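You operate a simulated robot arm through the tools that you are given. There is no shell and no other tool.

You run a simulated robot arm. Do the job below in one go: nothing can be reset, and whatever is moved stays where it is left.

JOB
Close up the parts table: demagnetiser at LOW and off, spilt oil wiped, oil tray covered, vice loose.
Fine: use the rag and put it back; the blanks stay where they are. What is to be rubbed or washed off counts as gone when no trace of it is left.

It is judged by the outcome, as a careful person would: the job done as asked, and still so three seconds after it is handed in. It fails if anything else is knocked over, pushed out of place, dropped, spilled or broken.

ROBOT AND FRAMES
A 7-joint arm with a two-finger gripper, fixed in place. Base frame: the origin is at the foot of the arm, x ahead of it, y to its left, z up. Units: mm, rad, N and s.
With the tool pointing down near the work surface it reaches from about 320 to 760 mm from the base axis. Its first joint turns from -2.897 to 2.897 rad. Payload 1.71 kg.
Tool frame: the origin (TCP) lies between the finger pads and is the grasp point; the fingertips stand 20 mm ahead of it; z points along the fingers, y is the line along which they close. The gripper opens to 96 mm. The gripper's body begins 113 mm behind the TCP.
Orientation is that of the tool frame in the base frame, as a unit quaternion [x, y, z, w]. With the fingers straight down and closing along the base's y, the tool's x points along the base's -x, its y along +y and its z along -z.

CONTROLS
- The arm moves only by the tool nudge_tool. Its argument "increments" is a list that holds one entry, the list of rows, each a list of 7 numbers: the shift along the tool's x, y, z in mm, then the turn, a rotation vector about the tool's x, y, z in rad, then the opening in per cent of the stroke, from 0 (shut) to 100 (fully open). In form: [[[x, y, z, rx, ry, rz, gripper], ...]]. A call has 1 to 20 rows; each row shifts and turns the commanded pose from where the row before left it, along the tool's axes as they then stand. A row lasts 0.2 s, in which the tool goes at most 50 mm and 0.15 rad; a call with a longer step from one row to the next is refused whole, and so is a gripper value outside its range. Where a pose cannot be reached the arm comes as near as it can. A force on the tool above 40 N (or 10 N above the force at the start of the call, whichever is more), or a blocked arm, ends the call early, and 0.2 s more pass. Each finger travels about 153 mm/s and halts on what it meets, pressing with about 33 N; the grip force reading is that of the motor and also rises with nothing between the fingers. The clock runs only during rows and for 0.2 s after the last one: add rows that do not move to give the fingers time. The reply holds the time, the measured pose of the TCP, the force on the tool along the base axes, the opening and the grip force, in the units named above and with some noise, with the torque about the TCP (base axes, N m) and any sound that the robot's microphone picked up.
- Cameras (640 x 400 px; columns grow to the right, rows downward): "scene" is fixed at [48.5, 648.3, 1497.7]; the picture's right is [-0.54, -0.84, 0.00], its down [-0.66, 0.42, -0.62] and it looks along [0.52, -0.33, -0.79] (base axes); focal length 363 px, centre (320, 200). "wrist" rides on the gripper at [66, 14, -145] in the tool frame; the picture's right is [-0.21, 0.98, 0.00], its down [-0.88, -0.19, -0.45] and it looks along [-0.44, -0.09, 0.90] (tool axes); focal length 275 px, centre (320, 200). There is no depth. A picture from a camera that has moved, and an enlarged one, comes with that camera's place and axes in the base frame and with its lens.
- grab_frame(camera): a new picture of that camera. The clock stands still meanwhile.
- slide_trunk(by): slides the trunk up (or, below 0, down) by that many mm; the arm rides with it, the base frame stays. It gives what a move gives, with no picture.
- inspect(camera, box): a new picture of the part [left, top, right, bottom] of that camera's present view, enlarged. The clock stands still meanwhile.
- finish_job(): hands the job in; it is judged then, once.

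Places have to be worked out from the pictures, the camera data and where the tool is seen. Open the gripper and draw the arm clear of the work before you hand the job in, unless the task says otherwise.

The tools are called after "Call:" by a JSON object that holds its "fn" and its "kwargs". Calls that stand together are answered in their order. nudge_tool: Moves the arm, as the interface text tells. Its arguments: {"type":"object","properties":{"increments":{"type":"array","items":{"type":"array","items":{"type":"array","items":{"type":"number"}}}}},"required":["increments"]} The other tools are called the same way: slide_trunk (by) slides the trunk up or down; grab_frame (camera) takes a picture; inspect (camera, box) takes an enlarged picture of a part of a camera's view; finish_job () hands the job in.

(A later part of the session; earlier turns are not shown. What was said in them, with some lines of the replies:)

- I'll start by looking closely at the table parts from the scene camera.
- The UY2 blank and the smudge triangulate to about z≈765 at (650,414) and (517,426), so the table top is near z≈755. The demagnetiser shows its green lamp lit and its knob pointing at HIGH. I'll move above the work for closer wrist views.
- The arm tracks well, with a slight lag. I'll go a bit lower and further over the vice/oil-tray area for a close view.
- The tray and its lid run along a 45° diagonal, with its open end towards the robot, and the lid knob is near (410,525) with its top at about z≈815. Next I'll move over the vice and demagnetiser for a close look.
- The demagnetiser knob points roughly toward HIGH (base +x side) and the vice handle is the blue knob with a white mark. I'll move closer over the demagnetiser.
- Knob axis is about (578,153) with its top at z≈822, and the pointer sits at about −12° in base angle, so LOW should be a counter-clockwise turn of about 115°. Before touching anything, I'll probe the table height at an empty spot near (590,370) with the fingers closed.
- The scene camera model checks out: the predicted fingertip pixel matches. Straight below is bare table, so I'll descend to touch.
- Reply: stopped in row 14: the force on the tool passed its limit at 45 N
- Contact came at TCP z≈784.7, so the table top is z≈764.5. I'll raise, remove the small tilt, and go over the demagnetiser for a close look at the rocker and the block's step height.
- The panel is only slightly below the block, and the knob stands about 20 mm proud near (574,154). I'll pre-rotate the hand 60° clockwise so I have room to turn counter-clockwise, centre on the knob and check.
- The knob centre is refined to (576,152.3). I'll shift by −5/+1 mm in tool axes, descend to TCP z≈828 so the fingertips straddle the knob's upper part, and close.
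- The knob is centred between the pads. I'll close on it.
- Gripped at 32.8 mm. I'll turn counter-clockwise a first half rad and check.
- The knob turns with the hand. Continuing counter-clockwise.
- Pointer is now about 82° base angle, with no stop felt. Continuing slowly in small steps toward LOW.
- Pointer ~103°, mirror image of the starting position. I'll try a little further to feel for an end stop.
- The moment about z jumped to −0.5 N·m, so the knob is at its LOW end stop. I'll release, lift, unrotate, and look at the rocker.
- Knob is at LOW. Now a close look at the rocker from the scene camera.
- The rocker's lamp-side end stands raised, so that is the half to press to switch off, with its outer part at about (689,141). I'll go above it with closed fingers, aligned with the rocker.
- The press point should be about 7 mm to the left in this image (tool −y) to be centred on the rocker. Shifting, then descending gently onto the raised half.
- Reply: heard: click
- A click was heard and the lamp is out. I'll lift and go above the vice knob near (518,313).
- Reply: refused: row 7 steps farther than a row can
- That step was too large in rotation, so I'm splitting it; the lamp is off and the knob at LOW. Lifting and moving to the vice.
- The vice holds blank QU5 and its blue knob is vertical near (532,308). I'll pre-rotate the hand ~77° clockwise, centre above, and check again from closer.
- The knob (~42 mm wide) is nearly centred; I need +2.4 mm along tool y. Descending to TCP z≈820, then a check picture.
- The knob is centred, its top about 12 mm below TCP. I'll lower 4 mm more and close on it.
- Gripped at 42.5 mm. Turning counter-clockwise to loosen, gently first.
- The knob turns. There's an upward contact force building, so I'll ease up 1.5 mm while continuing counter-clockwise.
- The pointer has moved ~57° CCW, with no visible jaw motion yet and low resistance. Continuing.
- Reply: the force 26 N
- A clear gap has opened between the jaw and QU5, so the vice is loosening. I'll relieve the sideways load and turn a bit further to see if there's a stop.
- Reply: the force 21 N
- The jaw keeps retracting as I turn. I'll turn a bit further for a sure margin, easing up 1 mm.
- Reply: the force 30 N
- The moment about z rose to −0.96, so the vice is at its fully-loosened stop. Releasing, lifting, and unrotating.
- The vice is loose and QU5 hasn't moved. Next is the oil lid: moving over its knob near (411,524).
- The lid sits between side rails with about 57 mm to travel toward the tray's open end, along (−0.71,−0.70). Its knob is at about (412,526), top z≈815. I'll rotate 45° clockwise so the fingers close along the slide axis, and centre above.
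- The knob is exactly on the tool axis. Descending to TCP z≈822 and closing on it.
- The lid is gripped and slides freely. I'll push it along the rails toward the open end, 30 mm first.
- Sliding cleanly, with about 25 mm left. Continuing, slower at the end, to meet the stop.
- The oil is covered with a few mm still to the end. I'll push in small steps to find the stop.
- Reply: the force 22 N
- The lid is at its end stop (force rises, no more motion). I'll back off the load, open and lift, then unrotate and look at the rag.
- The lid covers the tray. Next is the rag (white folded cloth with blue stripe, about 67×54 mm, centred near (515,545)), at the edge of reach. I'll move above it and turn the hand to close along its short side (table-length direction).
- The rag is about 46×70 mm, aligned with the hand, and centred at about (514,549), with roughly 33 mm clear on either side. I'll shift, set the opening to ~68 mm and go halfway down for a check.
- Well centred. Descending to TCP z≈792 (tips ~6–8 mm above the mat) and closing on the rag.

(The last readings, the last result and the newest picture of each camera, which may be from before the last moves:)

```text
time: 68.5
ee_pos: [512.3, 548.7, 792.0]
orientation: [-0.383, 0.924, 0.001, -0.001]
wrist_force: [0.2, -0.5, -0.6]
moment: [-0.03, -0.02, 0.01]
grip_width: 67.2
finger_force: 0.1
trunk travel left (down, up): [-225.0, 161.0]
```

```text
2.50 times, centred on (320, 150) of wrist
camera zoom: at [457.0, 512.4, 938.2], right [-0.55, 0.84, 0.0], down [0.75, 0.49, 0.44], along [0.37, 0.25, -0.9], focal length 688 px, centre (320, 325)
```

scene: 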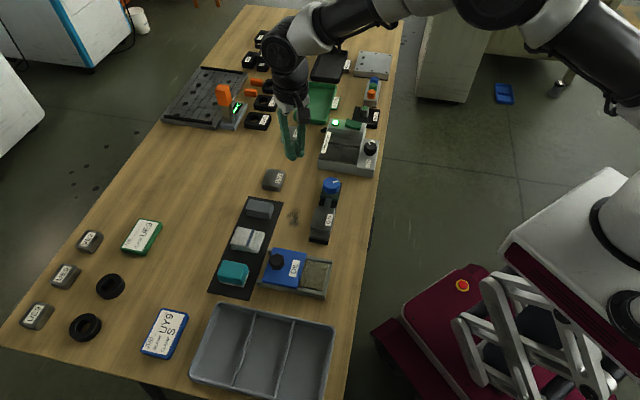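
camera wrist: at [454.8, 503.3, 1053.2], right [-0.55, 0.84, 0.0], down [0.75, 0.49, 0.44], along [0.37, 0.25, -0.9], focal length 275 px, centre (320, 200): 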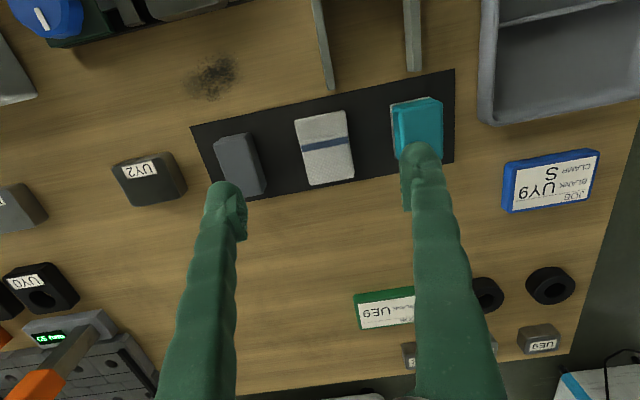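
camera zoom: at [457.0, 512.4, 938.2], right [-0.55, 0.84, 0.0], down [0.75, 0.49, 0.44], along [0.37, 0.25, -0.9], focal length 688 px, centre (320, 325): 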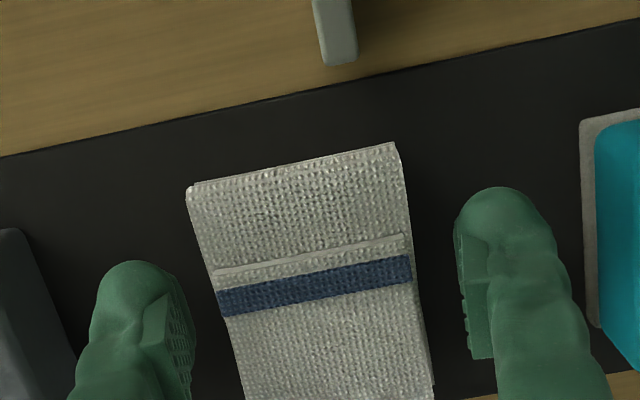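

Both fingers straddle the rag with clearance. Closing.

Call:
{"fn": "nudge_tool", "kwargs": {"increments": [[[0, 0, 0, 0, 0, 0, 55], [0, 0, 0, 0, 0, 0, 45], [0, 0, 0, 0, 0, 0, 30], [0, 0, 0, 0, 0, 0, 30], [0, 0, 0, 0, 0, 0, 30]]]}}

Call:
{"fn": "inspect", "kwargs": {"camera": "wrist", "box": [200, 70, 440, 230]}}

```text
time: 69.7
ee_pos: [512.5, 549.4, 793.4]
orientation: [-0.384, 0.923, 0.002, 0.0]
wrist_force: [-0.5, 0.0, 0.7]
moment: [-0.05, 0.03, 0.0]
grip_width: 48.2
finger_force: 33.0
trunk travel left (down, up): [-225.0, 161.0]
```

```text
2.50 times, centred on (320, 150) of wrist
camera zoom: at [457.0, 512.4, 938.2], right [-0.55, 0.84, 0.0], down [0.75, 0.49, 0.44], along [0.37, 0.25, -0.9], focal length 688 px, centre (320, 325)
```

zoom: 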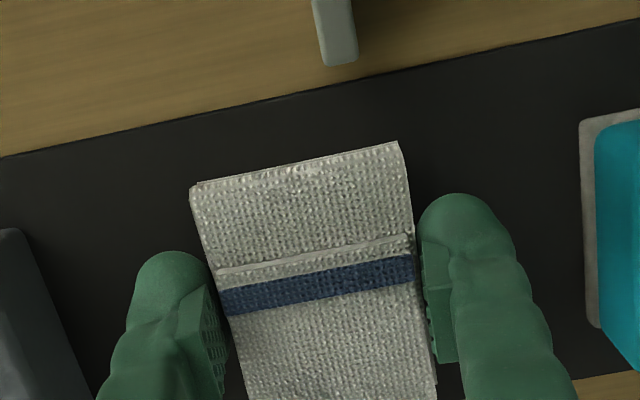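

Rag held (48 mm). I'll note the pick pose as TCP (512.5, 549, 792.5). Lifting 60 mm and carrying it to above the smudge at about (517,420).

Call:
{"fn": "nudge_tool", "kwargs": {"increments": [[[0, 0, -15, 0, 0, 0, 30], [0, 0, -25, 0, 0, 0, 30], [0, 0, -25, 0, 0, 0, 30], [29, -31, 0, 0, 0, 0, 30], [29, -31, 0, 0, 0, 0, 30], [30, -32, 0, 0, 0, 0, 30], [0, 0, 0, 0, 0, 0, 30], [0, 0, 0, 0, 0, 0, 30]]]}}

Call:
{"fn": "grab_frame", "kwargs": {"camera": "wrist"}}

Call:
{"fn": "inspect", "kwargs": {"camera": "scene", "box": [210, 150, 350, 280]}}

```text
time: 71.5
ee_pos: [514.5, 418.3, 857.9]
orientation: [-0.384, 0.923, 0.001, 0.0]
wrist_force: [0.4, 0.0, -1.0]
moment: [-0.03, 0.04, 0.0]
grip_width: 48.5
finger_force: 33.0
trunk travel left (down, up): [-225.0, 161.0]
```

```text
taken
camera wrist: at [458.7, 381.2, 1004.1], right [-0.55, 0.84, 0.0], down [0.75, 0.49, 0.44], along [0.37, 0.25, -0.9], focal length 275 px, centre (320, 200)
```

wrist: 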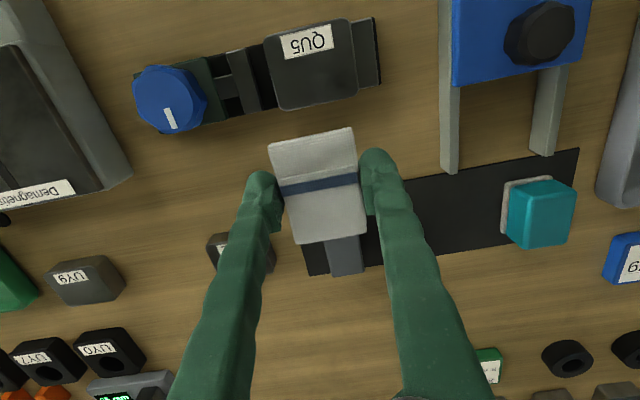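

```text
3.08 times, centred on (280, 215) of scene
camera zoom: at [48.5, 648.3, 1497.7], right [-0.54, -0.84, 0.0], down [-0.66, 0.42, -0.62], along [0.52, -0.33, -0.79], focal length 1117 px, centre (443, 154)
```

zoom: 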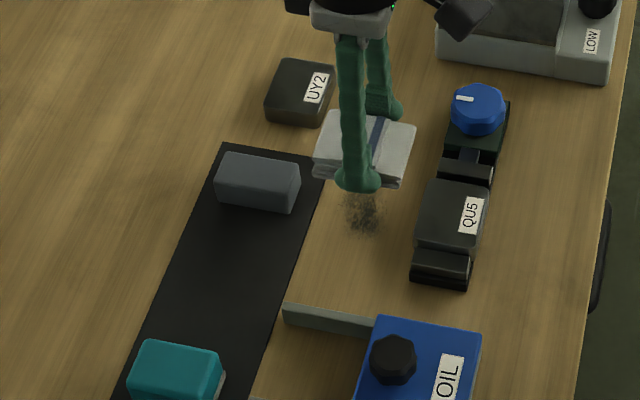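

The rag is above the smudge with clearance to vice and block. Lowering to touch the table with light pressure.

Call:
{"fn": "nudge_tool", "kwargs": {"increments": [[[0, 0, 25, 0, 0, 0, 30], [0, 0, 25, 0, 0, 0, 30], [0, 0, 10, 0, 0, 0, 30], [0, 0, 3, 0, 0, 0, 30], [0, 0, 2, 0, 0, 0, 30], [0, 0, 2, 0, 0, 0, 30], [0, 0, 2, 0, 0, 0, 30], [0, 0, 0, 0, 0, 0, 30]]]}}

Call:
{"fn": "inspect", "kwargs": {"camera": "scene", "box": [240, 170, 350, 270]}}

```text
time: 73.3
ee_pos: [513.5, 417.2, 789.2]
orientation: [-0.383, 0.924, 0.002, 0.0]
wrist_force: [-1.0, -0.3, 2.3]
moment: [-0.09, 0.07, 0.0]
grip_width: 48.2
finger_force: 32.6
trunk travel left (down, up): [-225.0, 161.0]
```

```text
4.00 times, centred on (295, 220) of scene
camera zoom: at [48.5, 648.3, 1497.7], right [-0.54, -0.84, 0.0], down [-0.66, 0.42, -0.62], along [0.52, -0.33, -0.79], focal length 1452 px, centre (420, 120)
```

zoom: 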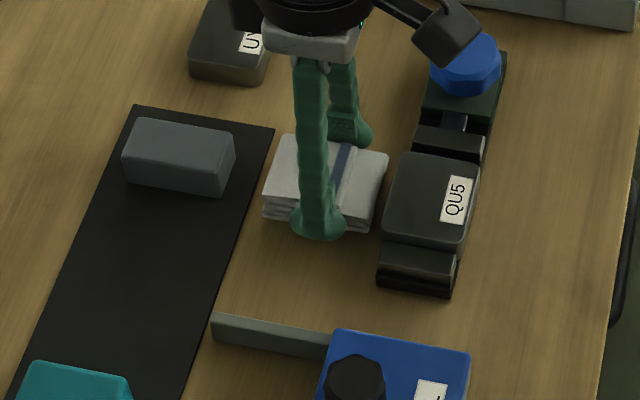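

Light contact. I'll add ~2 mm of pressure and wipe back and forth along the table-length direction (tool y ±26 mm).

Call:
{"fn": "nudge_tool", "kwargs": {"increments": [[[0, 0, 2, 0, 0, 0, 30], [0, 9, 0, 0, 0, 0, 30], [0, 9, 0, 0, 0, 0, 30], [0, 8, 0, 0, 0, 0, 30], [0, -10, 0, 0, 0, 0, 30], [0, -10, 0, 0, 0, 0, 30], [0, -10, 0, 0, 0, 0, 30], [0, -10, 0, 0, 0, 0, 30], [0, -12, 0, 0, 0, 0, 30], [0, 10, 0, 0, 0, 0, 30], [0, 10, 0, 0, 0, 0, 30], [0, 10, 0, 0, 0, 0, 30], [0, 10, 0, 0, 0, 0, 30], [0, 12, 0, 0, 0, 0, 30], [0, -10, 0, 0, 0, 0, 30], [0, -10, 0, 0, 0, 0, 30], [0, -10, 0, 0, 0, 0, 30], [0, -10, 0, 0, 0, 0, 30], [0, -12, 0, 0, 0, 0, 30], [0, 0, 0, 0, 0, 0, 30]]]}}

Call:
{"fn": "inspect", "kwargs": {"camera": "scene", "box": [240, 170, 350, 270]}}

Call:
{"fn": "grab_frame", "kwargs": {"camera": "wrist"}}

```text
time: 77.5
ee_pos: [530.6, 397.8, 788.9]
orientation: [-0.384, 0.923, 0.003, 0.001]
wrist_force: [-5.6, 6.9, 23.5]
moment: [0.14, 0.22, -0.02]
grip_width: 48.5
finger_force: 32.2
trunk travel left (down, up): [-225.0, 161.0]
```

```text
4.00 times, centred on (295, 220) of scene
camera zoom: at [48.5, 648.3, 1497.7], right [-0.54, -0.84, 0.0], down [-0.66, 0.42, -0.62], along [0.52, -0.33, -0.79], focal length 1452 px, centre (420, 120)
```

zoom: 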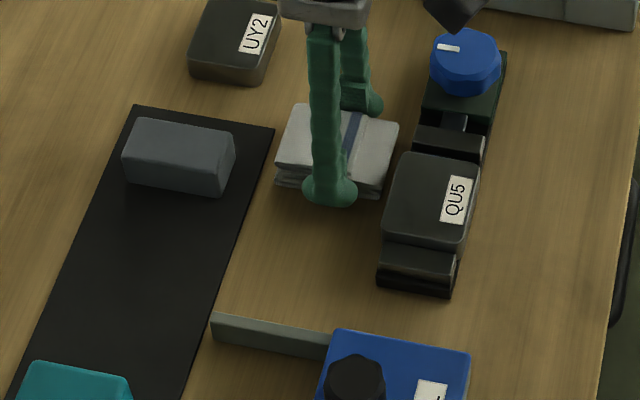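

```text
taken
camera wrist: at [475.3, 361.8, 934.0], right [-0.55, 0.84, 0.0], down [0.75, 0.49, 0.45], along [0.37, 0.25, -0.89], focal length 275 px, centre (320, 200)
```

wrist: 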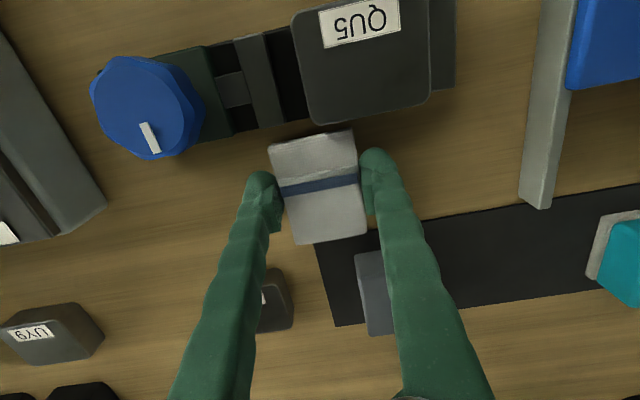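

The visible part looks clean. Two more strokes shifted 3 mm away from the vice, then lift to check.

Call:
{"fn": "nudge_tool", "kwargs": {"increments": [[[-3, 4, 0, 0, 0, 0, 30], [0, 10, 0, 0, 0, 0, 30], [0, 10, 0, 0, 0, 0, 30], [0, 10, 0, 0, 0, 0, 30], [0, 10, 0, 0, 0, 0, 30], [0, 8, 0, 0, 0, 0, 30], [0, -10, 0, 0, 0, 0, 30], [0, -10, 0, 0, 0, 0, 30], [0, -10, 0, 0, 0, 0, 30], [0, -10, 0, 0, 0, 0, 30], [0, -12, 0, 0, 0, 0, 30], [0, 10, 0, 0, 0, 0, 30], [0, 10, 0, 0, 0, 0, 30], [0, 6, 0, 0, 0, 0, 30], [0, 0, -15, 0, 0, 0, 30], [0, 0, -25, 0, 0, 0, 30], [0, 0, -25, 0, 0, 0, 30], [0, 0, -15, 0, 0, 0, 30], [0, 0, 0, 0, 0, 0, 30]]]}}

Call:
{"fn": "inspect", "kwargs": {"camera": "scene", "box": [240, 170, 350, 270]}}

Call:
{"fn": "grab_frame", "kwargs": {"camera": "wrist"}}

```text
time: 81.5
ee_pos: [515.4, 419.8, 868.3]
orientation: [-0.384, 0.923, 0.001, 0.0]
wrist_force: [-0.7, -0.3, -0.4]
moment: [0.02, -0.01, 0.02]
grip_width: 48.5
finger_force: 33.0
trunk travel left (down, up): [-225.0, 161.0]
```

```text
4.00 times, centred on (295, 220) of scene
camera zoom: at [48.5, 648.3, 1497.7], right [-0.54, -0.84, 0.0], down [-0.66, 0.42, -0.62], along [0.52, -0.33, -0.79], focal length 1452 px, centre (420, 120)
```

zoom: 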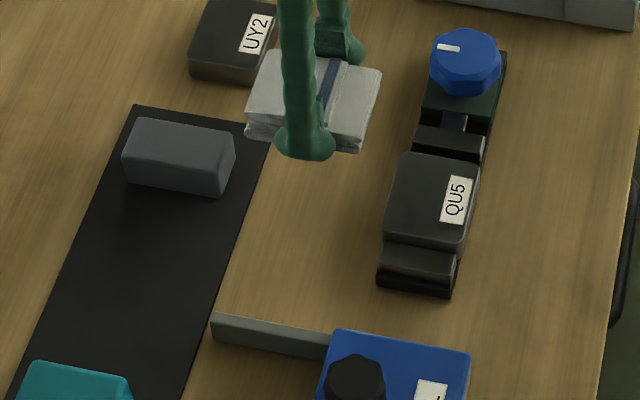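

```text
taken
camera wrist: at [459.7, 382.8, 1014.3], right [-0.55, 0.84, 0.0], down [0.75, 0.49, 0.44], along [0.37, 0.25, -0.9], focal length 275 px, centre (320, 200)
```

wrist: 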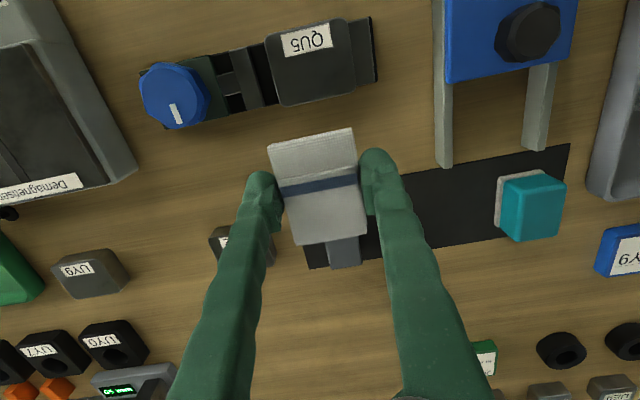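

The visible part is clean. I'll carry the rag back to above its place and check the whole smudge area unobstructed before lowering.

Call:
{"fn": "nudge_tool", "kwargs": {"increments": [[[-30, 31, 0, 0, 0, 0, 30], [-30, 31, 0, 0, 0, 0, 30], [-29.7, 31.5, 0, 0, 0, 0, 30], [0, 0, 0, 0, 0, 0, 30], [0, 0, 0, 0, 0, 0, 30]]]}}

Call:
{"fn": "inspect", "kwargs": {"camera": "scene", "box": [265, 185, 325, 240]}}

Call:
{"fn": "grab_frame", "kwargs": {"camera": "wrist"}}

```text
time: 82.7
ee_pos: [514.3, 548.5, 865.6]
orientation: [-0.384, 0.923, 0.001, 0.0]
wrist_force: [0.2, 0.1, 0.1]
moment: [0.03, 0.02, 0.0]
grip_width: 48.4
finger_force: 32.8
trunk travel left (down, up): [-225.0, 161.0]
```

```text
7.27 times, centred on (295, 212) of scene
camera zoom: at [48.5, 648.3, 1497.7], right [-0.54, -0.84, 0.0], down [-0.66, 0.42, -0.62], along [0.52, -0.33, -0.79], focal length 2639 px, centre (502, 109)
```

zoom: 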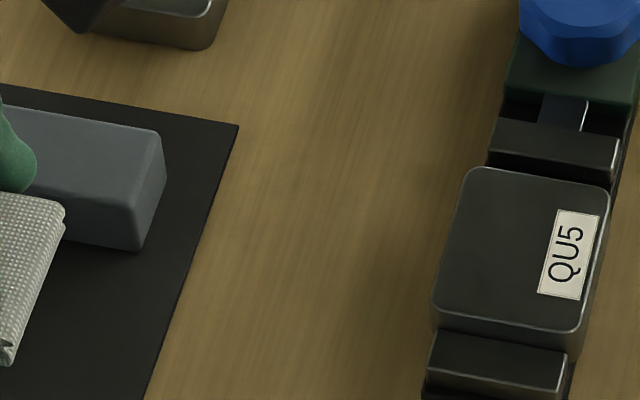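

```text
taken
camera wrist: at [459.5, 512.4, 1012.0], right [-0.55, 0.84, 0.0], down [0.75, 0.49, 0.44], along [0.37, 0.25, -0.9], focal length 275 px, centre (320, 200)
```

wrist: 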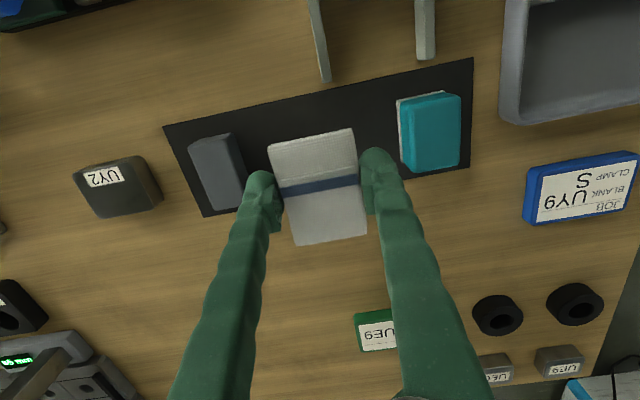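

I want to check for faint residue, so I'll zoom in more.

Call:
{"fn": "inspect", "kwargs": {"camera": "scene", "box": [278, 198, 310, 232]}}

Call:
{"fn": "inspect", "kwargs": {"camera": "scene", "box": [290, 235, 322, 269]}}

```text
11.76 times, centred on (294, 215) of scene
camera zoom: at [48.5, 648.3, 1497.7], right [-0.54, -0.84, 0.0], down [-0.66, 0.42, -0.62], along [0.52, -0.33, -0.79], focal length 4269 px, centre (626, 24)
```

zoom: 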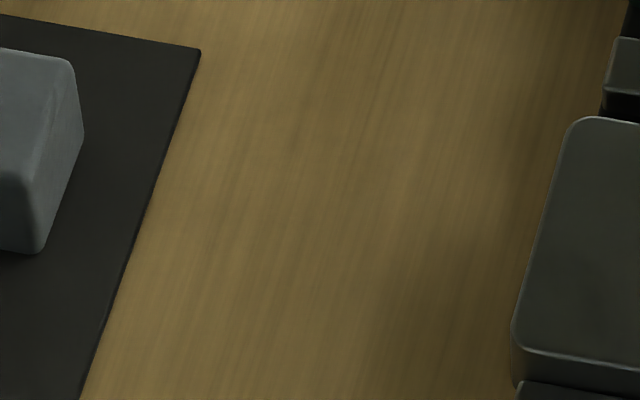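

```text
11.76 times, centred on (306, 252) of scene
camera zoom: at [48.5, 648.3, 1497.7], right [-0.54, -0.84, 0.0], down [-0.66, 0.42, -0.62], along [0.52, -0.33, -0.79], focal length 4269 px, centre (485, -412)
```

zoom: 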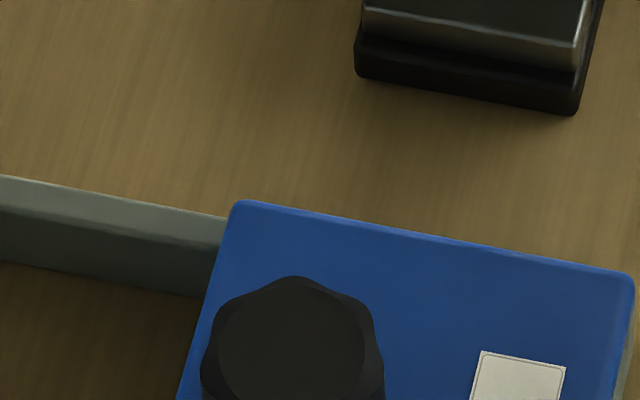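

Looks like clean wood grain; I'll verify with the wrist camera by raising 45 mm, since the smudge was visible at (215,75) from that height before.

Call:
{"fn": "nudge_tool", "kwargs": {"increments": [[[0, -10, -25, 0, 0, 0, 30], [5, -10, -20, 0, 0, 0, 30], [5, -10, 0, 0, 0, 0, 30], [0, 0, 0, 0, 0, 0, 30], [0, 0, 0, 0, 0, 0, 30]]]}}

Call:
{"fn": "grab_frame", "kwargs": {"camera": "wrist"}}

Call:
{"fn": "inspect", "kwargs": {"camera": "wrist", "box": [190, 40, 310, 140]}}

```text
time: 83.9
ee_pos: [527.6, 520.6, 912.3]
orientation: [-0.384, 0.924, 0.002, -0.001]
wrist_force: [0.5, -0.6, -0.4]
moment: [-0.03, 0.03, 0.0]
grip_width: 48.4
finger_force: 33.0
trunk travel left (down, up): [-225.0, 161.0]
```

```text
taken
camera wrist: at [472.0, 483.9, 1058.5], right [-0.55, 0.84, 0.0], down [0.75, 0.49, 0.44], along [0.37, 0.25, -0.9], focal length 275 px, centre (320, 200)
```

wrist: 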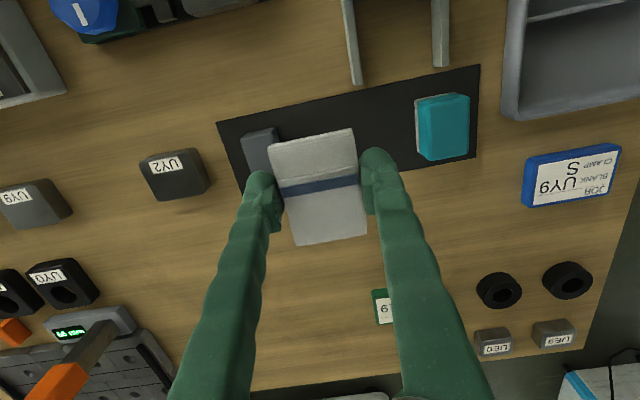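

```text
4.00 times, centred on (250, 90) of wrist
camera zoom: at [472.0, 483.9, 1058.5], right [-0.55, 0.84, 0.0], down [0.75, 0.49, 0.44], along [0.37, 0.25, -0.9], focal length 1101 px, centre (600, 640)
```

zoom: 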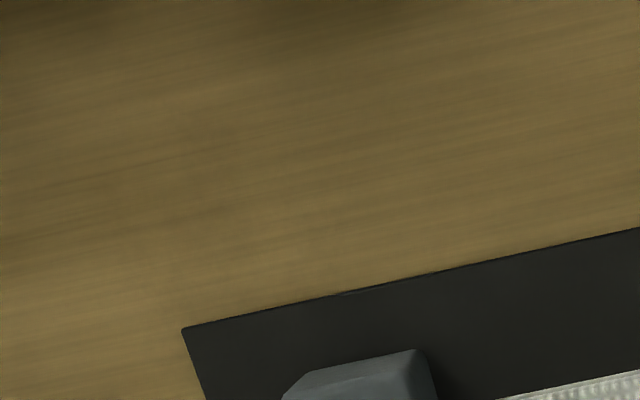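

Call:
{"fn": "inspect", "kwargs": {"camera": "wrist", "box": [195, 45, 275, 95]}}

Call:
{"fn": "inspect", "kwargs": {"camera": "wrist", "box": [85, 55, 165, 105]}}

```text
8.00 times, centred on (235, 70) of wrist
camera zoom: at [472.0, 483.9, 1058.5], right [-0.55, 0.84, 0.0], down [0.75, 0.49, 0.44], along [0.37, 0.25, -0.9], focal length 2202 px, centre (1000, 1240)
```

zoom: 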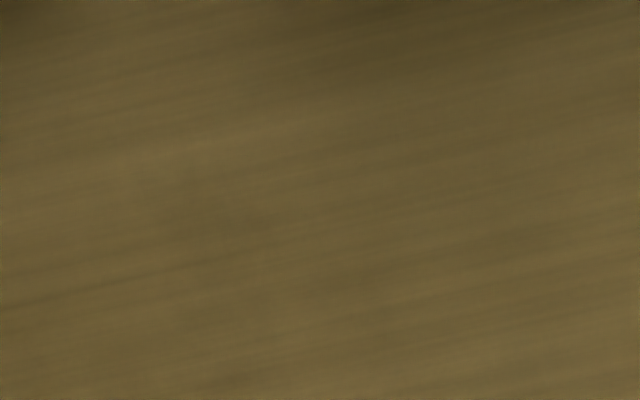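

```text
8.00 times, centred on (125, 80) of wrist
camera zoom: at [472.0, 483.9, 1058.5], right [-0.55, 0.84, 0.0], down [0.75, 0.49, 0.44], along [0.37, 0.25, -0.9], focal length 2202 px, centre (1880, 1160)
```

zoom: 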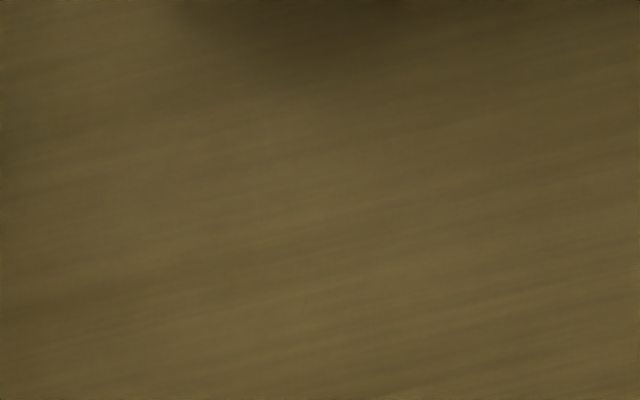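

There may be very faint residue, so I'll go back and wipe more passes over the same area.

Call:
{"fn": "nudge_tool", "kwargs": {"increments": [[[38, -31, 0, 0, 0, 0, 30], [38, -31, 0, 0, 0, 0, 30], [0, 0, 40, 0, 0, 0, 30], [0, 0, 40, 0, 0, 0, 30], [0, 0, 25, 0, 0, 0, 30], [0, 0, 12, 0, 0, 0, 30], [0, 0, 5, 0, 0, 0, 30], [0, 0, 3, 0, 0, 0, 30], [0, 0, 0, 0, 0, 0, 30]]]}}

Call:
{"fn": "inspect", "kwargs": {"camera": "scene", "box": [240, 170, 350, 270]}}

```text
time: 85.9
ee_pos: [515.9, 421.9, 786.5]
orientation: [-0.383, 0.924, 0.002, 0.001]
wrist_force: [-1.1, 0.1, 10.1]
moment: [-0.1, 0.0, 0.02]
grip_width: 48.6
finger_force: 33.3
trunk travel left (down, up): [-225.0, 161.0]
```

```text
4.00 times, centred on (295, 220) of scene
camera zoom: at [48.5, 648.3, 1497.7], right [-0.54, -0.84, 0.0], down [-0.66, 0.42, -0.62], along [0.52, -0.33, -0.79], focal length 1452 px, centre (420, 120)
```

zoom: 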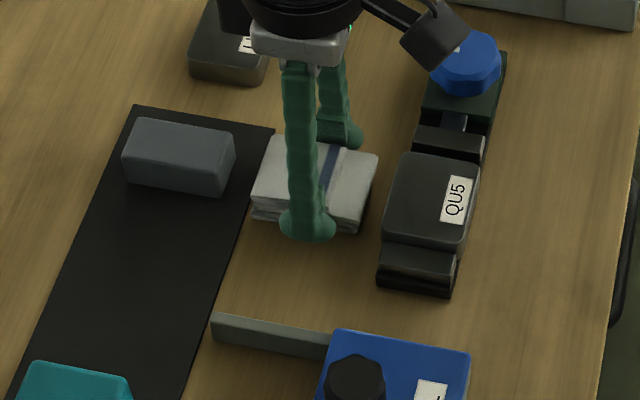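

Call:
{"fn": "nudge_tool", "kwargs": {"increments": [[[0, 12, 0, 0, 0, 0, 30], [0, 12, 0, 0, 0, 0, 30], [1, -12, 0, 0, 0, 0, 30], [1, -12, 0, 0, 0, 0, 30], [0, -12, 0, 0, 0, 0, 30], [0, -12, 0, 0, 0, 0, 30], [0, -10, 0, 0, 0, 0, 30], [1, 12, 0, 0, 0, 0, 30], [1, 12, 0, 0, 0, 0, 30], [0, 12, 0, 0, 0, 0, 30], [0, 12, 0, 0, 0, 0, 30], [0, 10, 0, 0, 0, 0, 30], [-1, -12, 0, 0, 0, 0, 30], [-1, -12, 0, 0, 0, 0, 30], [0, -12, 0, 0, 0, 0, 30], [0, -12, 0, 0, 0, 0, 30], [0, -10, 0, 0, 0, 0, 30], [0, 12, 0, 0, 0, 0, 30], [0, 12, 0, 0, 0, 0, 30], [0, 10, 0, 0, 0, 0, 30]]]}}

```text
time: 90.1
ee_pos: [515.1, 422.1, 787.6]
orientation: [-0.384, 0.923, 0.002, 0.0]
wrist_force: [2.3, -1.7, 7.2]
moment: [-0.04, -0.11, 0.0]
grip_width: 48.5
finger_force: 33.2
trunk travel left (down, up): [-225.0, 161.0]
```

One more set of strokes, then lift and move to the same viewing pose for comparison.

Call:
{"fn": "nudge_tool", "kwargs": {"increments": [[[0, 12, 0, 0, 0, 0, 30], [0, 12, 0, 0, 0, 0, 30], [1, -12, 0, 0, 0, 0, 30], [1, -12, 0, 0, 0, 0, 30], [0, -12, 0, 0, 0, 0, 30], [0, -12, 0, 0, 0, 0, 30], [-1, 12, 0, 0, 0, 0, 30], [-1, 12, 0, 0, 0, 0, 30], [0, 0, -20, 0, 0, 0, 30], [0, 0, -35, 0, 0, 0, 30], [0, 0, -35, 0, 0, 0, 30], [0, 0, -35, 0, 0, 0, 30], [-38, 31, 0, 0, 0, 0, 30], [-38, 31, 0, 0, 0, 0, 30], [0, 0, 0, 0, 0, 0, 30], [0, 0, 0, 0, 0, 0, 30]]]}}

Call:
{"fn": "inspect", "kwargs": {"camera": "wrist", "box": [190, 40, 310, 140]}}

Call:
{"fn": "inspect", "kwargs": {"camera": "wrist", "box": [195, 45, 275, 95]}}

Call:
{"fn": "inspect", "kwargs": {"camera": "scene", "box": [278, 198, 310, 232]}}

```text
time: 93.5
ee_pos: [527.7, 518.8, 911.7]
orientation: [-0.383, 0.924, 0.002, -0.001]
wrist_force: [0.1, -0.5, -0.1]
moment: [-0.02, 0.01, -0.01]
grip_width: 48.3
finger_force: 33.1
trunk travel left (down, up): [-225.0, 161.0]
```

```text
4.00 times, centred on (250, 90) of wrist
camera zoom: at [472.9, 482.2, 1058.4], right [-0.55, 0.84, 0.0], down [0.75, 0.49, 0.44], along [0.37, 0.25, -0.9], focal length 1101 px, centre (600, 640)
```

zoom: 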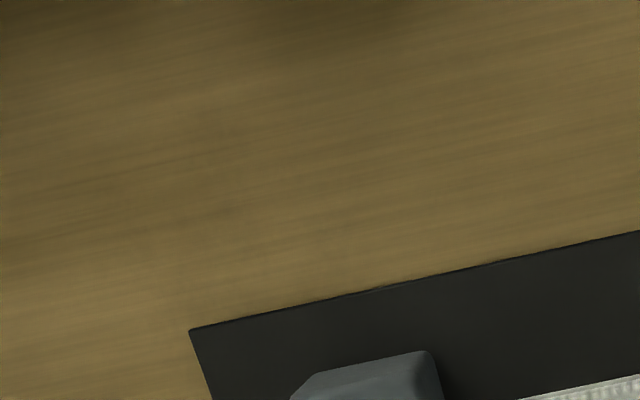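

```text
8.00 times, centred on (235, 70) of wrist
camera zoom: at [472.9, 482.2, 1058.4], right [-0.55, 0.84, 0.0], down [0.75, 0.49, 0.44], along [0.37, 0.25, -0.9], focal length 2202 px, centre (1000, 1240)
```

zoom: 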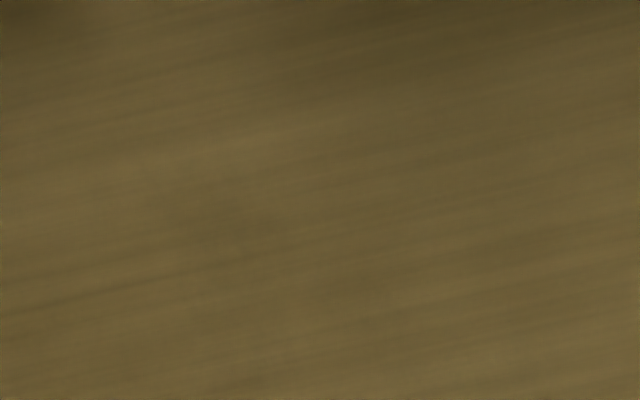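

```text
11.76 times, centred on (294, 215) of scene
camera zoom: at [48.5, 648.3, 1497.7], right [-0.54, -0.84, 0.0], down [-0.66, 0.42, -0.62], along [0.52, -0.33, -0.79], focal length 4269 px, centre (626, 24)
```

zoom: 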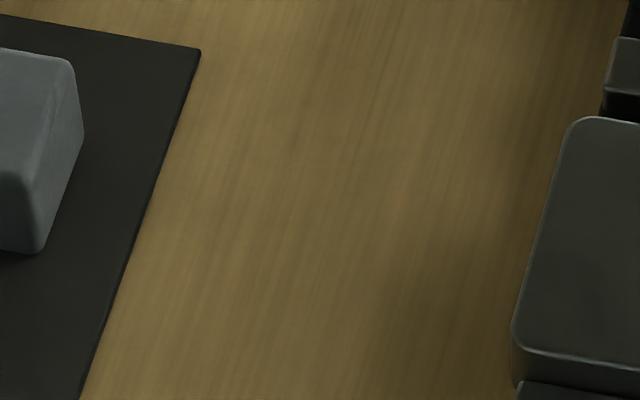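

The faint pattern is unchanged after many more passes, so it's wood grain and the smudge is gone. Returning the rag above its original place (512.5, 549).

Call:
{"fn": "nudge_tool", "kwargs": {"increments": [[[-5, 16, 0, 0, 0, 0, 30], [-5.8, 16, 0, 0, 0, 0, 30], [0, 0, 25, 0, 0, 0, 30], [0, 0, 25, 0, 0, 0, 30], [0, 0, 0, 0, 0, 0, 30], [0, 0, 0, 0, 0, 0, 30]]]}}

Call:
{"fn": "inspect", "kwargs": {"camera": "wrist", "box": [200, 70, 440, 230]}}

```text
time: 94.9
ee_pos: [513.4, 551.2, 860.2]
orientation: [-0.384, 0.924, 0.002, -0.001]
wrist_force: [-0.2, 1.1, -1.4]
moment: [-0.01, 0.03, -0.01]
grip_width: 48.4
finger_force: 32.9
trunk travel left (down, up): [-225.0, 161.0]
```

```text
2.50 times, centred on (320, 150) of wrist
camera zoom: at [457.1, 514.4, 1007.2], right [-0.55, 0.84, 0.0], down [0.75, 0.49, 0.44], along [0.37, 0.25, -0.9], focal length 688 px, centre (320, 325)
```

zoom: 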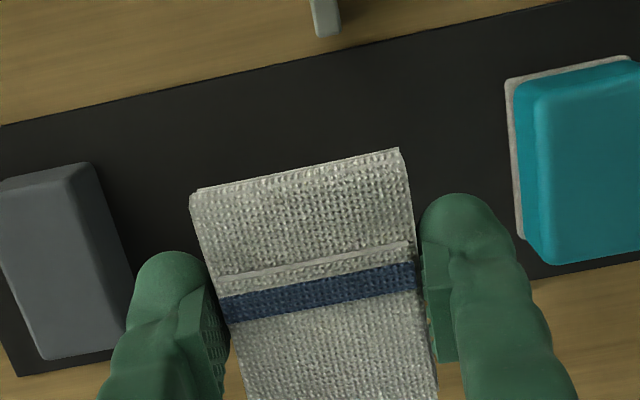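

The rag hasn't shifted in the grip. Small correction, then lowering onto the mat.

Call:
{"fn": "nudge_tool", "kwargs": {"increments": [[[1.7, -0.6, 20, 0, 0, 0, 30], [0, 0, 20, 0, 0, 0, 30], [0, 0, 14, 0, 0, 0, 30], [0, 0, 6, 0, 0, 0, 30], [0, 0, 3, 0, 0, 0, 30], [0, 0, 2, 0, 0, 0, 30], [0, 0, 0, 0, 0, 0, 30], [0, 0, 0, 0, 0, 0, 30]]]}}

Call:
{"fn": "inspect", "kwargs": {"camera": "scene", "box": [210, 190, 300, 290]}}

Call:
{"fn": "inspect", "kwargs": {"camera": "wrist", "box": [200, 70, 440, 230]}}

```text
time: 96.7
ee_pos: [513.5, 551.4, 795.5]
orientation: [-0.383, 0.924, 0.001, -0.001]
wrist_force: [-0.3, -0.7, -0.4]
moment: [-0.04, -0.02, -0.03]
grip_width: 48.5
finger_force: 33.3
trunk travel left (down, up): [-225.0, 161.0]
```

```text
4.00 times, centred on (255, 240) of scene
camera zoom: at [48.5, 648.3, 1497.7], right [-0.54, -0.84, 0.0], down [-0.66, 0.42, -0.62], along [0.52, -0.33, -0.79], focal length 1452 px, centre (580, 40)
```

zoom: 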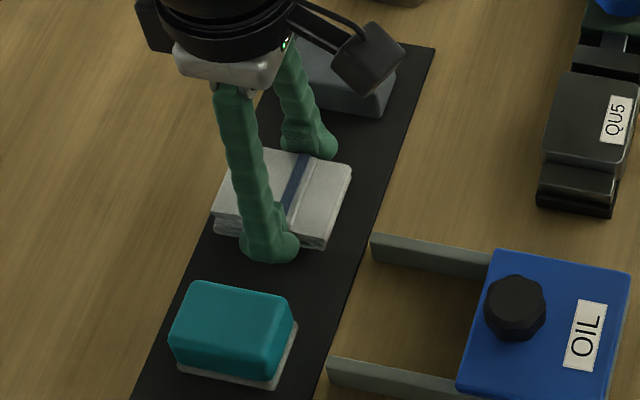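

```text
2.50 times, centred on (320, 150) of wrist
camera zoom: at [458.1, 515.0, 941.9], right [-0.55, 0.84, 0.0], down [0.75, 0.49, 0.44], along [0.37, 0.24, -0.9], focal length 688 px, centre (320, 325)
```

zoom: 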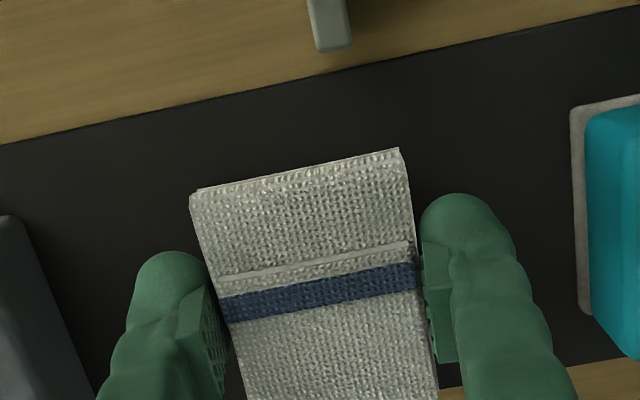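

Compared with the original, the rag sits ~4 mm too far toward the table interior, so I'll shift +4 mm in tool x, lower to contact and check.

Call:
{"fn": "nudge_tool", "kwargs": {"increments": [[[4, 0, 0, 0, 0, 0, 30], [0, 0, 2, 0, 0, 0, 30], [0, 0, 2, 0, 0, 0, 30], [0, 0, 0, 0, 0, 0, 30]]]}}

Call:
{"fn": "inspect", "kwargs": {"camera": "scene", "box": [210, 190, 300, 290]}}

```text
time: 97.7
ee_pos: [509.8, 548.4, 792.6]
orientation: [-0.383, 0.924, 0.001, -0.001]
wrist_force: [0.1, 1.0, 0.0]
moment: [0.0, 0.01, -0.02]
grip_width: 48.6
finger_force: 33.1
trunk travel left (down, up): [-225.0, 161.0]
```

```text
4.00 times, centred on (255, 240) of scene
camera zoom: at [48.5, 648.3, 1497.7], right [-0.54, -0.84, 0.0], down [-0.66, 0.42, -0.62], along [0.52, -0.33, -0.79], focal length 1452 px, centre (580, 40)
```

zoom: 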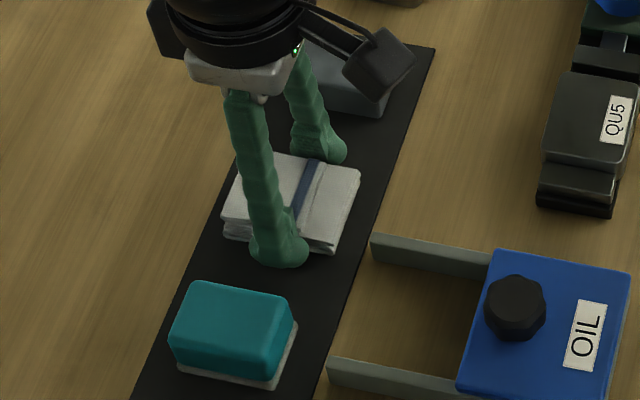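

The rag's outline now matches the original position. Lowering the last couple of mm to contact, then opening.

Call:
{"fn": "nudge_tool", "kwargs": {"increments": [[[0, 0, 1.5, 0, 0, 0, 30], [0, 0, 1, 0, 0, 0, 30], [0, 0, 0, 0, 0, 0, 30]]]}}

```text
time: 98.5
ee_pos: [510.0, 548.1, 790.2]
orientation: [-0.383, 0.924, 0.002, 0.0]
wrist_force: [-0.5, 1.5, 2.6]
moment: [0.0, -0.07, 0.01]
grip_width: 48.5
finger_force: 33.2
trunk travel left (down, up): [-225.0, 161.0]
```

Contact (2.6 N). Opening to 70 % and lifting straight up.

Call:
{"fn": "nudge_tool", "kwargs": {"increments": [[[0, 0, 0, 0, 0, 0, 58], [0, 0, 0, 0, 0, 0, 68], [0, 0, 0, 0, 0, 0, 70], [0, 0, -15, 0, 0, 0, 70], [0, 0, -30, 0, 0, 0, 70], [0, 0, -40, 0, 0, 0, 70], [0, 0, -40, 0, 0, 0, 70], [0, 0, 0, 0, 0, 0, 70]]]}}

Call:
{"fn": "grab_frame", "kwargs": {"camera": "wrist"}}

Call:
{"fn": "inspect", "kwargs": {"camera": "scene", "box": [200, 170, 360, 310]}}

```text
time: 100.3
ee_pos: [507.7, 545.8, 916.3]
orientation: [-0.384, 0.924, 0.001, -0.001]
wrist_force: [0.1, 0.0, -0.4]
moment: [0.03, 0.0, 0.01]
grip_width: 66.8
finger_force: 0.1
trunk travel left (down, up): [-225.0, 161.0]
```

```text
taken
camera wrist: at [452.1, 510.2, 1062.4], right [-0.55, 0.84, 0.0], down [0.75, 0.49, 0.44], along [0.37, 0.25, -0.9], focal length 275 px, centre (320, 200)
```

wrist: 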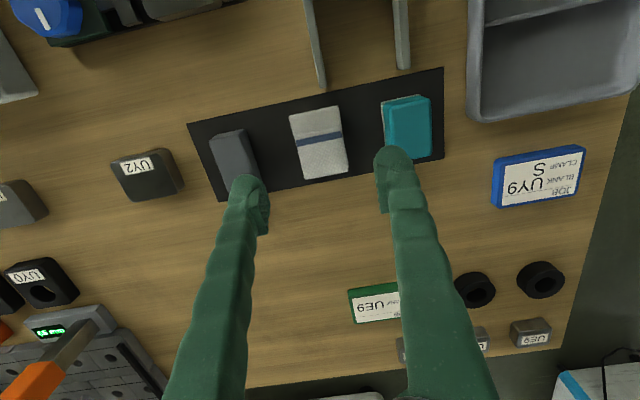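

```text
2.86 times, centred on (280, 240) of scene
camera zoom: at [48.5, 648.3, 1497.7], right [-0.54, -0.84, 0.0], down [-0.66, 0.42, -0.62], along [0.52, -0.33, -0.79], focal length 1037 px, centre (434, 86)
```

zoom: 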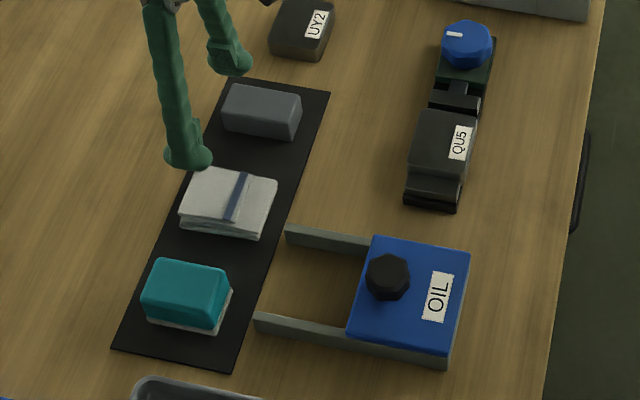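

The rag is back in place. I'll draw the arm up and back clear, then do a final check of everything.

Call:
{"fn": "nudge_tool", "kwargs": {"increments": [[[0, 0, -45, 0, 0, 0, 70], [10, 0, -45, 0, 0, 0, 70], [30, 0, -35, 0, 0, 0, 70], [35, 0, -30, 0, 0, 0, 70], [40, 0, -20, 0, 0, 0.1, 70], [40, 0, 0, 0, 0, 0.15, 70], [40, 0, 0, 0, 0, 0.15, 70], [20, 0, 0, 0, 0, 0.15, 70], [0, 0, 0, 0, 0, 0.15, 70], [0, 0, 0, 0, 0, 0, 70], [0, 0, 0, 0, 0, 0, 70]]]}}

Call:
{"fn": "grab_frame", "kwargs": {"camera": "scene"}}

Call:
{"fn": "inspect", "kwargs": {"camera": "scene", "box": [270, 80, 400, 250]}}

Call:
{"fn": "inspect", "kwargs": {"camera": "scene", "box": [270, 195, 320, 235]}}

```text
time: 102.7
ee_pos: [342.1, 409.7, 1090.2]
orientation: [-0.044, 0.999, 0.002, -0.001]
wrist_force: [0.6, -0.2, 0.4]
moment: [0.02, 0.0, -0.02]
grip_width: 67.1
finger_force: 0.2
trunk travel left (down, up): [-225.0, 161.0]
```

```text
taken
```

scene: 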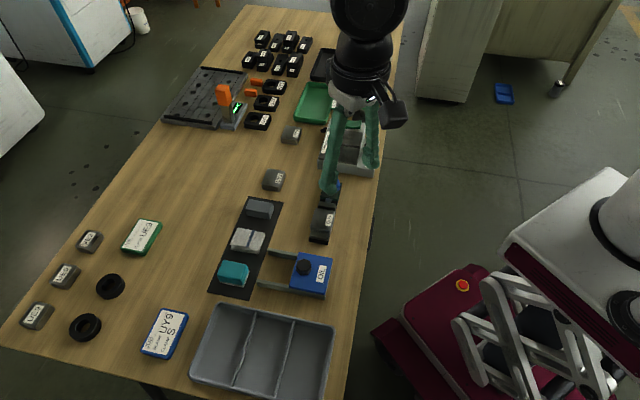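

```text
2.35 times, centred on (335, 165) of scene
camera zoom: at [48.5, 648.3, 1497.7], right [-0.54, -0.84, 0.0], down [-0.66, 0.42, -0.62], along [0.52, -0.33, -0.79], focal length 854 px, centre (285, 282)
```

zoom: 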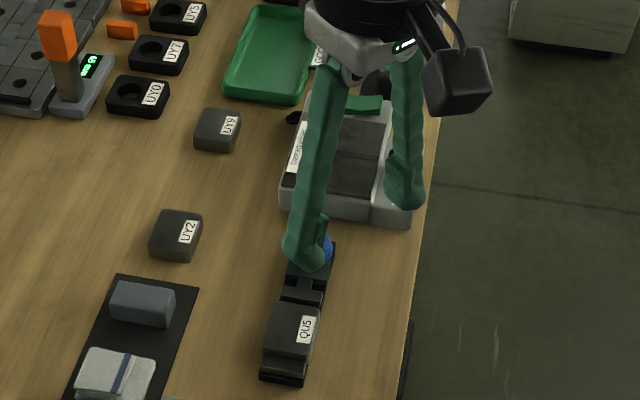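

```text
10.00 times, centred on (295, 215) of scene
camera zoom: at [48.5, 648.3, 1497.7], right [-0.54, -0.84, 0.0], down [-0.66, 0.42, -0.62], along [0.52, -0.33, -0.79], focal length 3629 px, centre (570, 50)
```

zoom: 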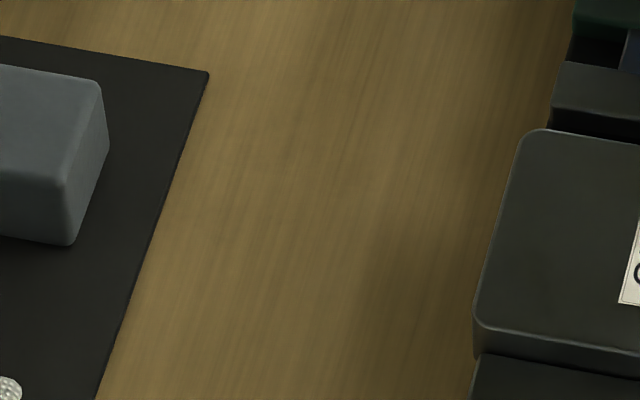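

The table is clean and everything is in place. I'll pull back a little further and check the demagnetiser with the wrist camera.

Call:
{"fn": "nudge_tool", "kwargs": {"increments": [[[30, 0, -20, 0, 0, 0, 70], [30, 0, -20, 0, 0, 0, 70], [20, 0, -20, 0, 0, 0, 70], [0, 0, 0, 0, 0, 0, 70], [0, 0, 0, 0, 0, 0, 70]]]}}

Call:
{"fn": "grab_frame", "kwargs": {"camera": "wrist"}}

Call:
{"fn": "inspect", "kwargs": {"camera": "scene", "box": [290, 80, 400, 250]}}

Call:
{"fn": "inspect", "kwargs": {"camera": "wrist", "box": [210, 180, 370, 320]}}

```text
time: 103.9
ee_pos: [261.5, 402.8, 1149.4]
orientation: [-0.045, 0.999, 0.002, 0.0]
wrist_force: [-0.3, -0.1, 0.0]
moment: [0.0, -0.03, 0.0]
grip_width: 67.3
finger_force: 0.1
trunk travel left (down, up): [-225.0, 161.0]
```

```text
taken
camera wrist: at [196.5, 409.7, 1296.2], right [0.12, 0.99, 0.0], down [0.89, -0.11, 0.44], along [0.44, -0.05, -0.9], focal length 275 px, centre (320, 200)
```

wrist: 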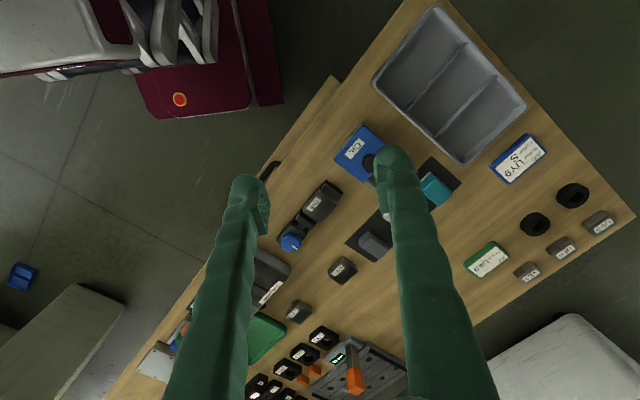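

```text
2.35 times, centred on (345, 165) of scene
camera zoom: at [48.5, 648.3, 1497.7], right [-0.54, -0.84, 0.0], down [-0.66, 0.42, -0.62], along [0.52, -0.33, -0.79], focal length 854 px, centre (261, 282)
```

zoom: 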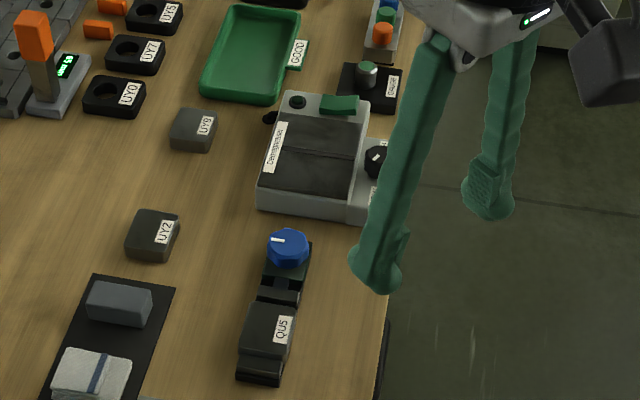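

```text
2.86 times, centred on (290, 250) of wrist
camera zoom: at [196.5, 409.7, 1296.2], right [0.12, 0.99, 0.0], down [0.89, -0.11, 0.44], along [0.44, -0.05, -0.9], focal length 786 px, centre (406, 57)
```

zoom: 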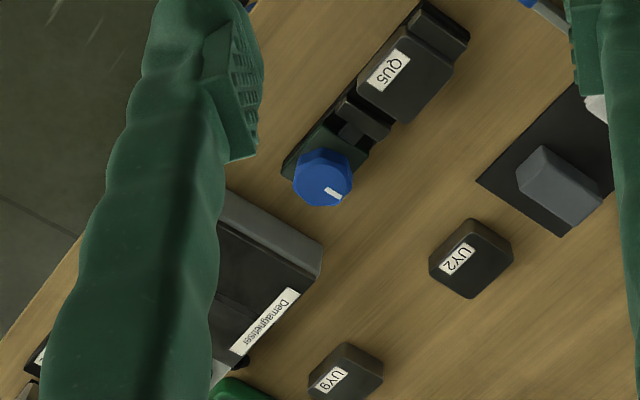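

Final check:
- **Demagnetiser:** the lamp is off and the knob is at its LOW stop.
- **Vice:** loose, with QU5 still where it was.
- **Oil tray:** the lid fully covers the oil.
- **Spill and rag:** the spill is gone and the rag is back on its mat.

The arm is clear and the gripper open, so I'm handing in.

Call:
{"fn": "finish_job", "kwargs": {}}

```text
The job is handed in.
```

The parts table is closed up as you asked, and I've handed the job in; I haven't had a verdict back.

- **Demagnetiser:** the knob is turned from HIGH to its LOW end stop. The rocker is pressed to off, and the lamp went out with a click.
- **Spilt oil:** I wiped the spot with the rag in repeated strokes. Close-up pictures show only wood grain there now. A faint pattern remained, but it did not change with more wiping, so I took it to be the grain.
- **Rag:** it is back on its mat, and its outline matches its original position in the pictures.
- **Oil tray:** the lid is slid to its end stop and covers the oil completely.
- **Vice:** the knob is turned to its fully loose stop and the jaw has backed off. Blank QU5 stayed where it was.

I saw nothing else knocked or moved in the final pictures. The gripper is open and the arm is clear of the table.
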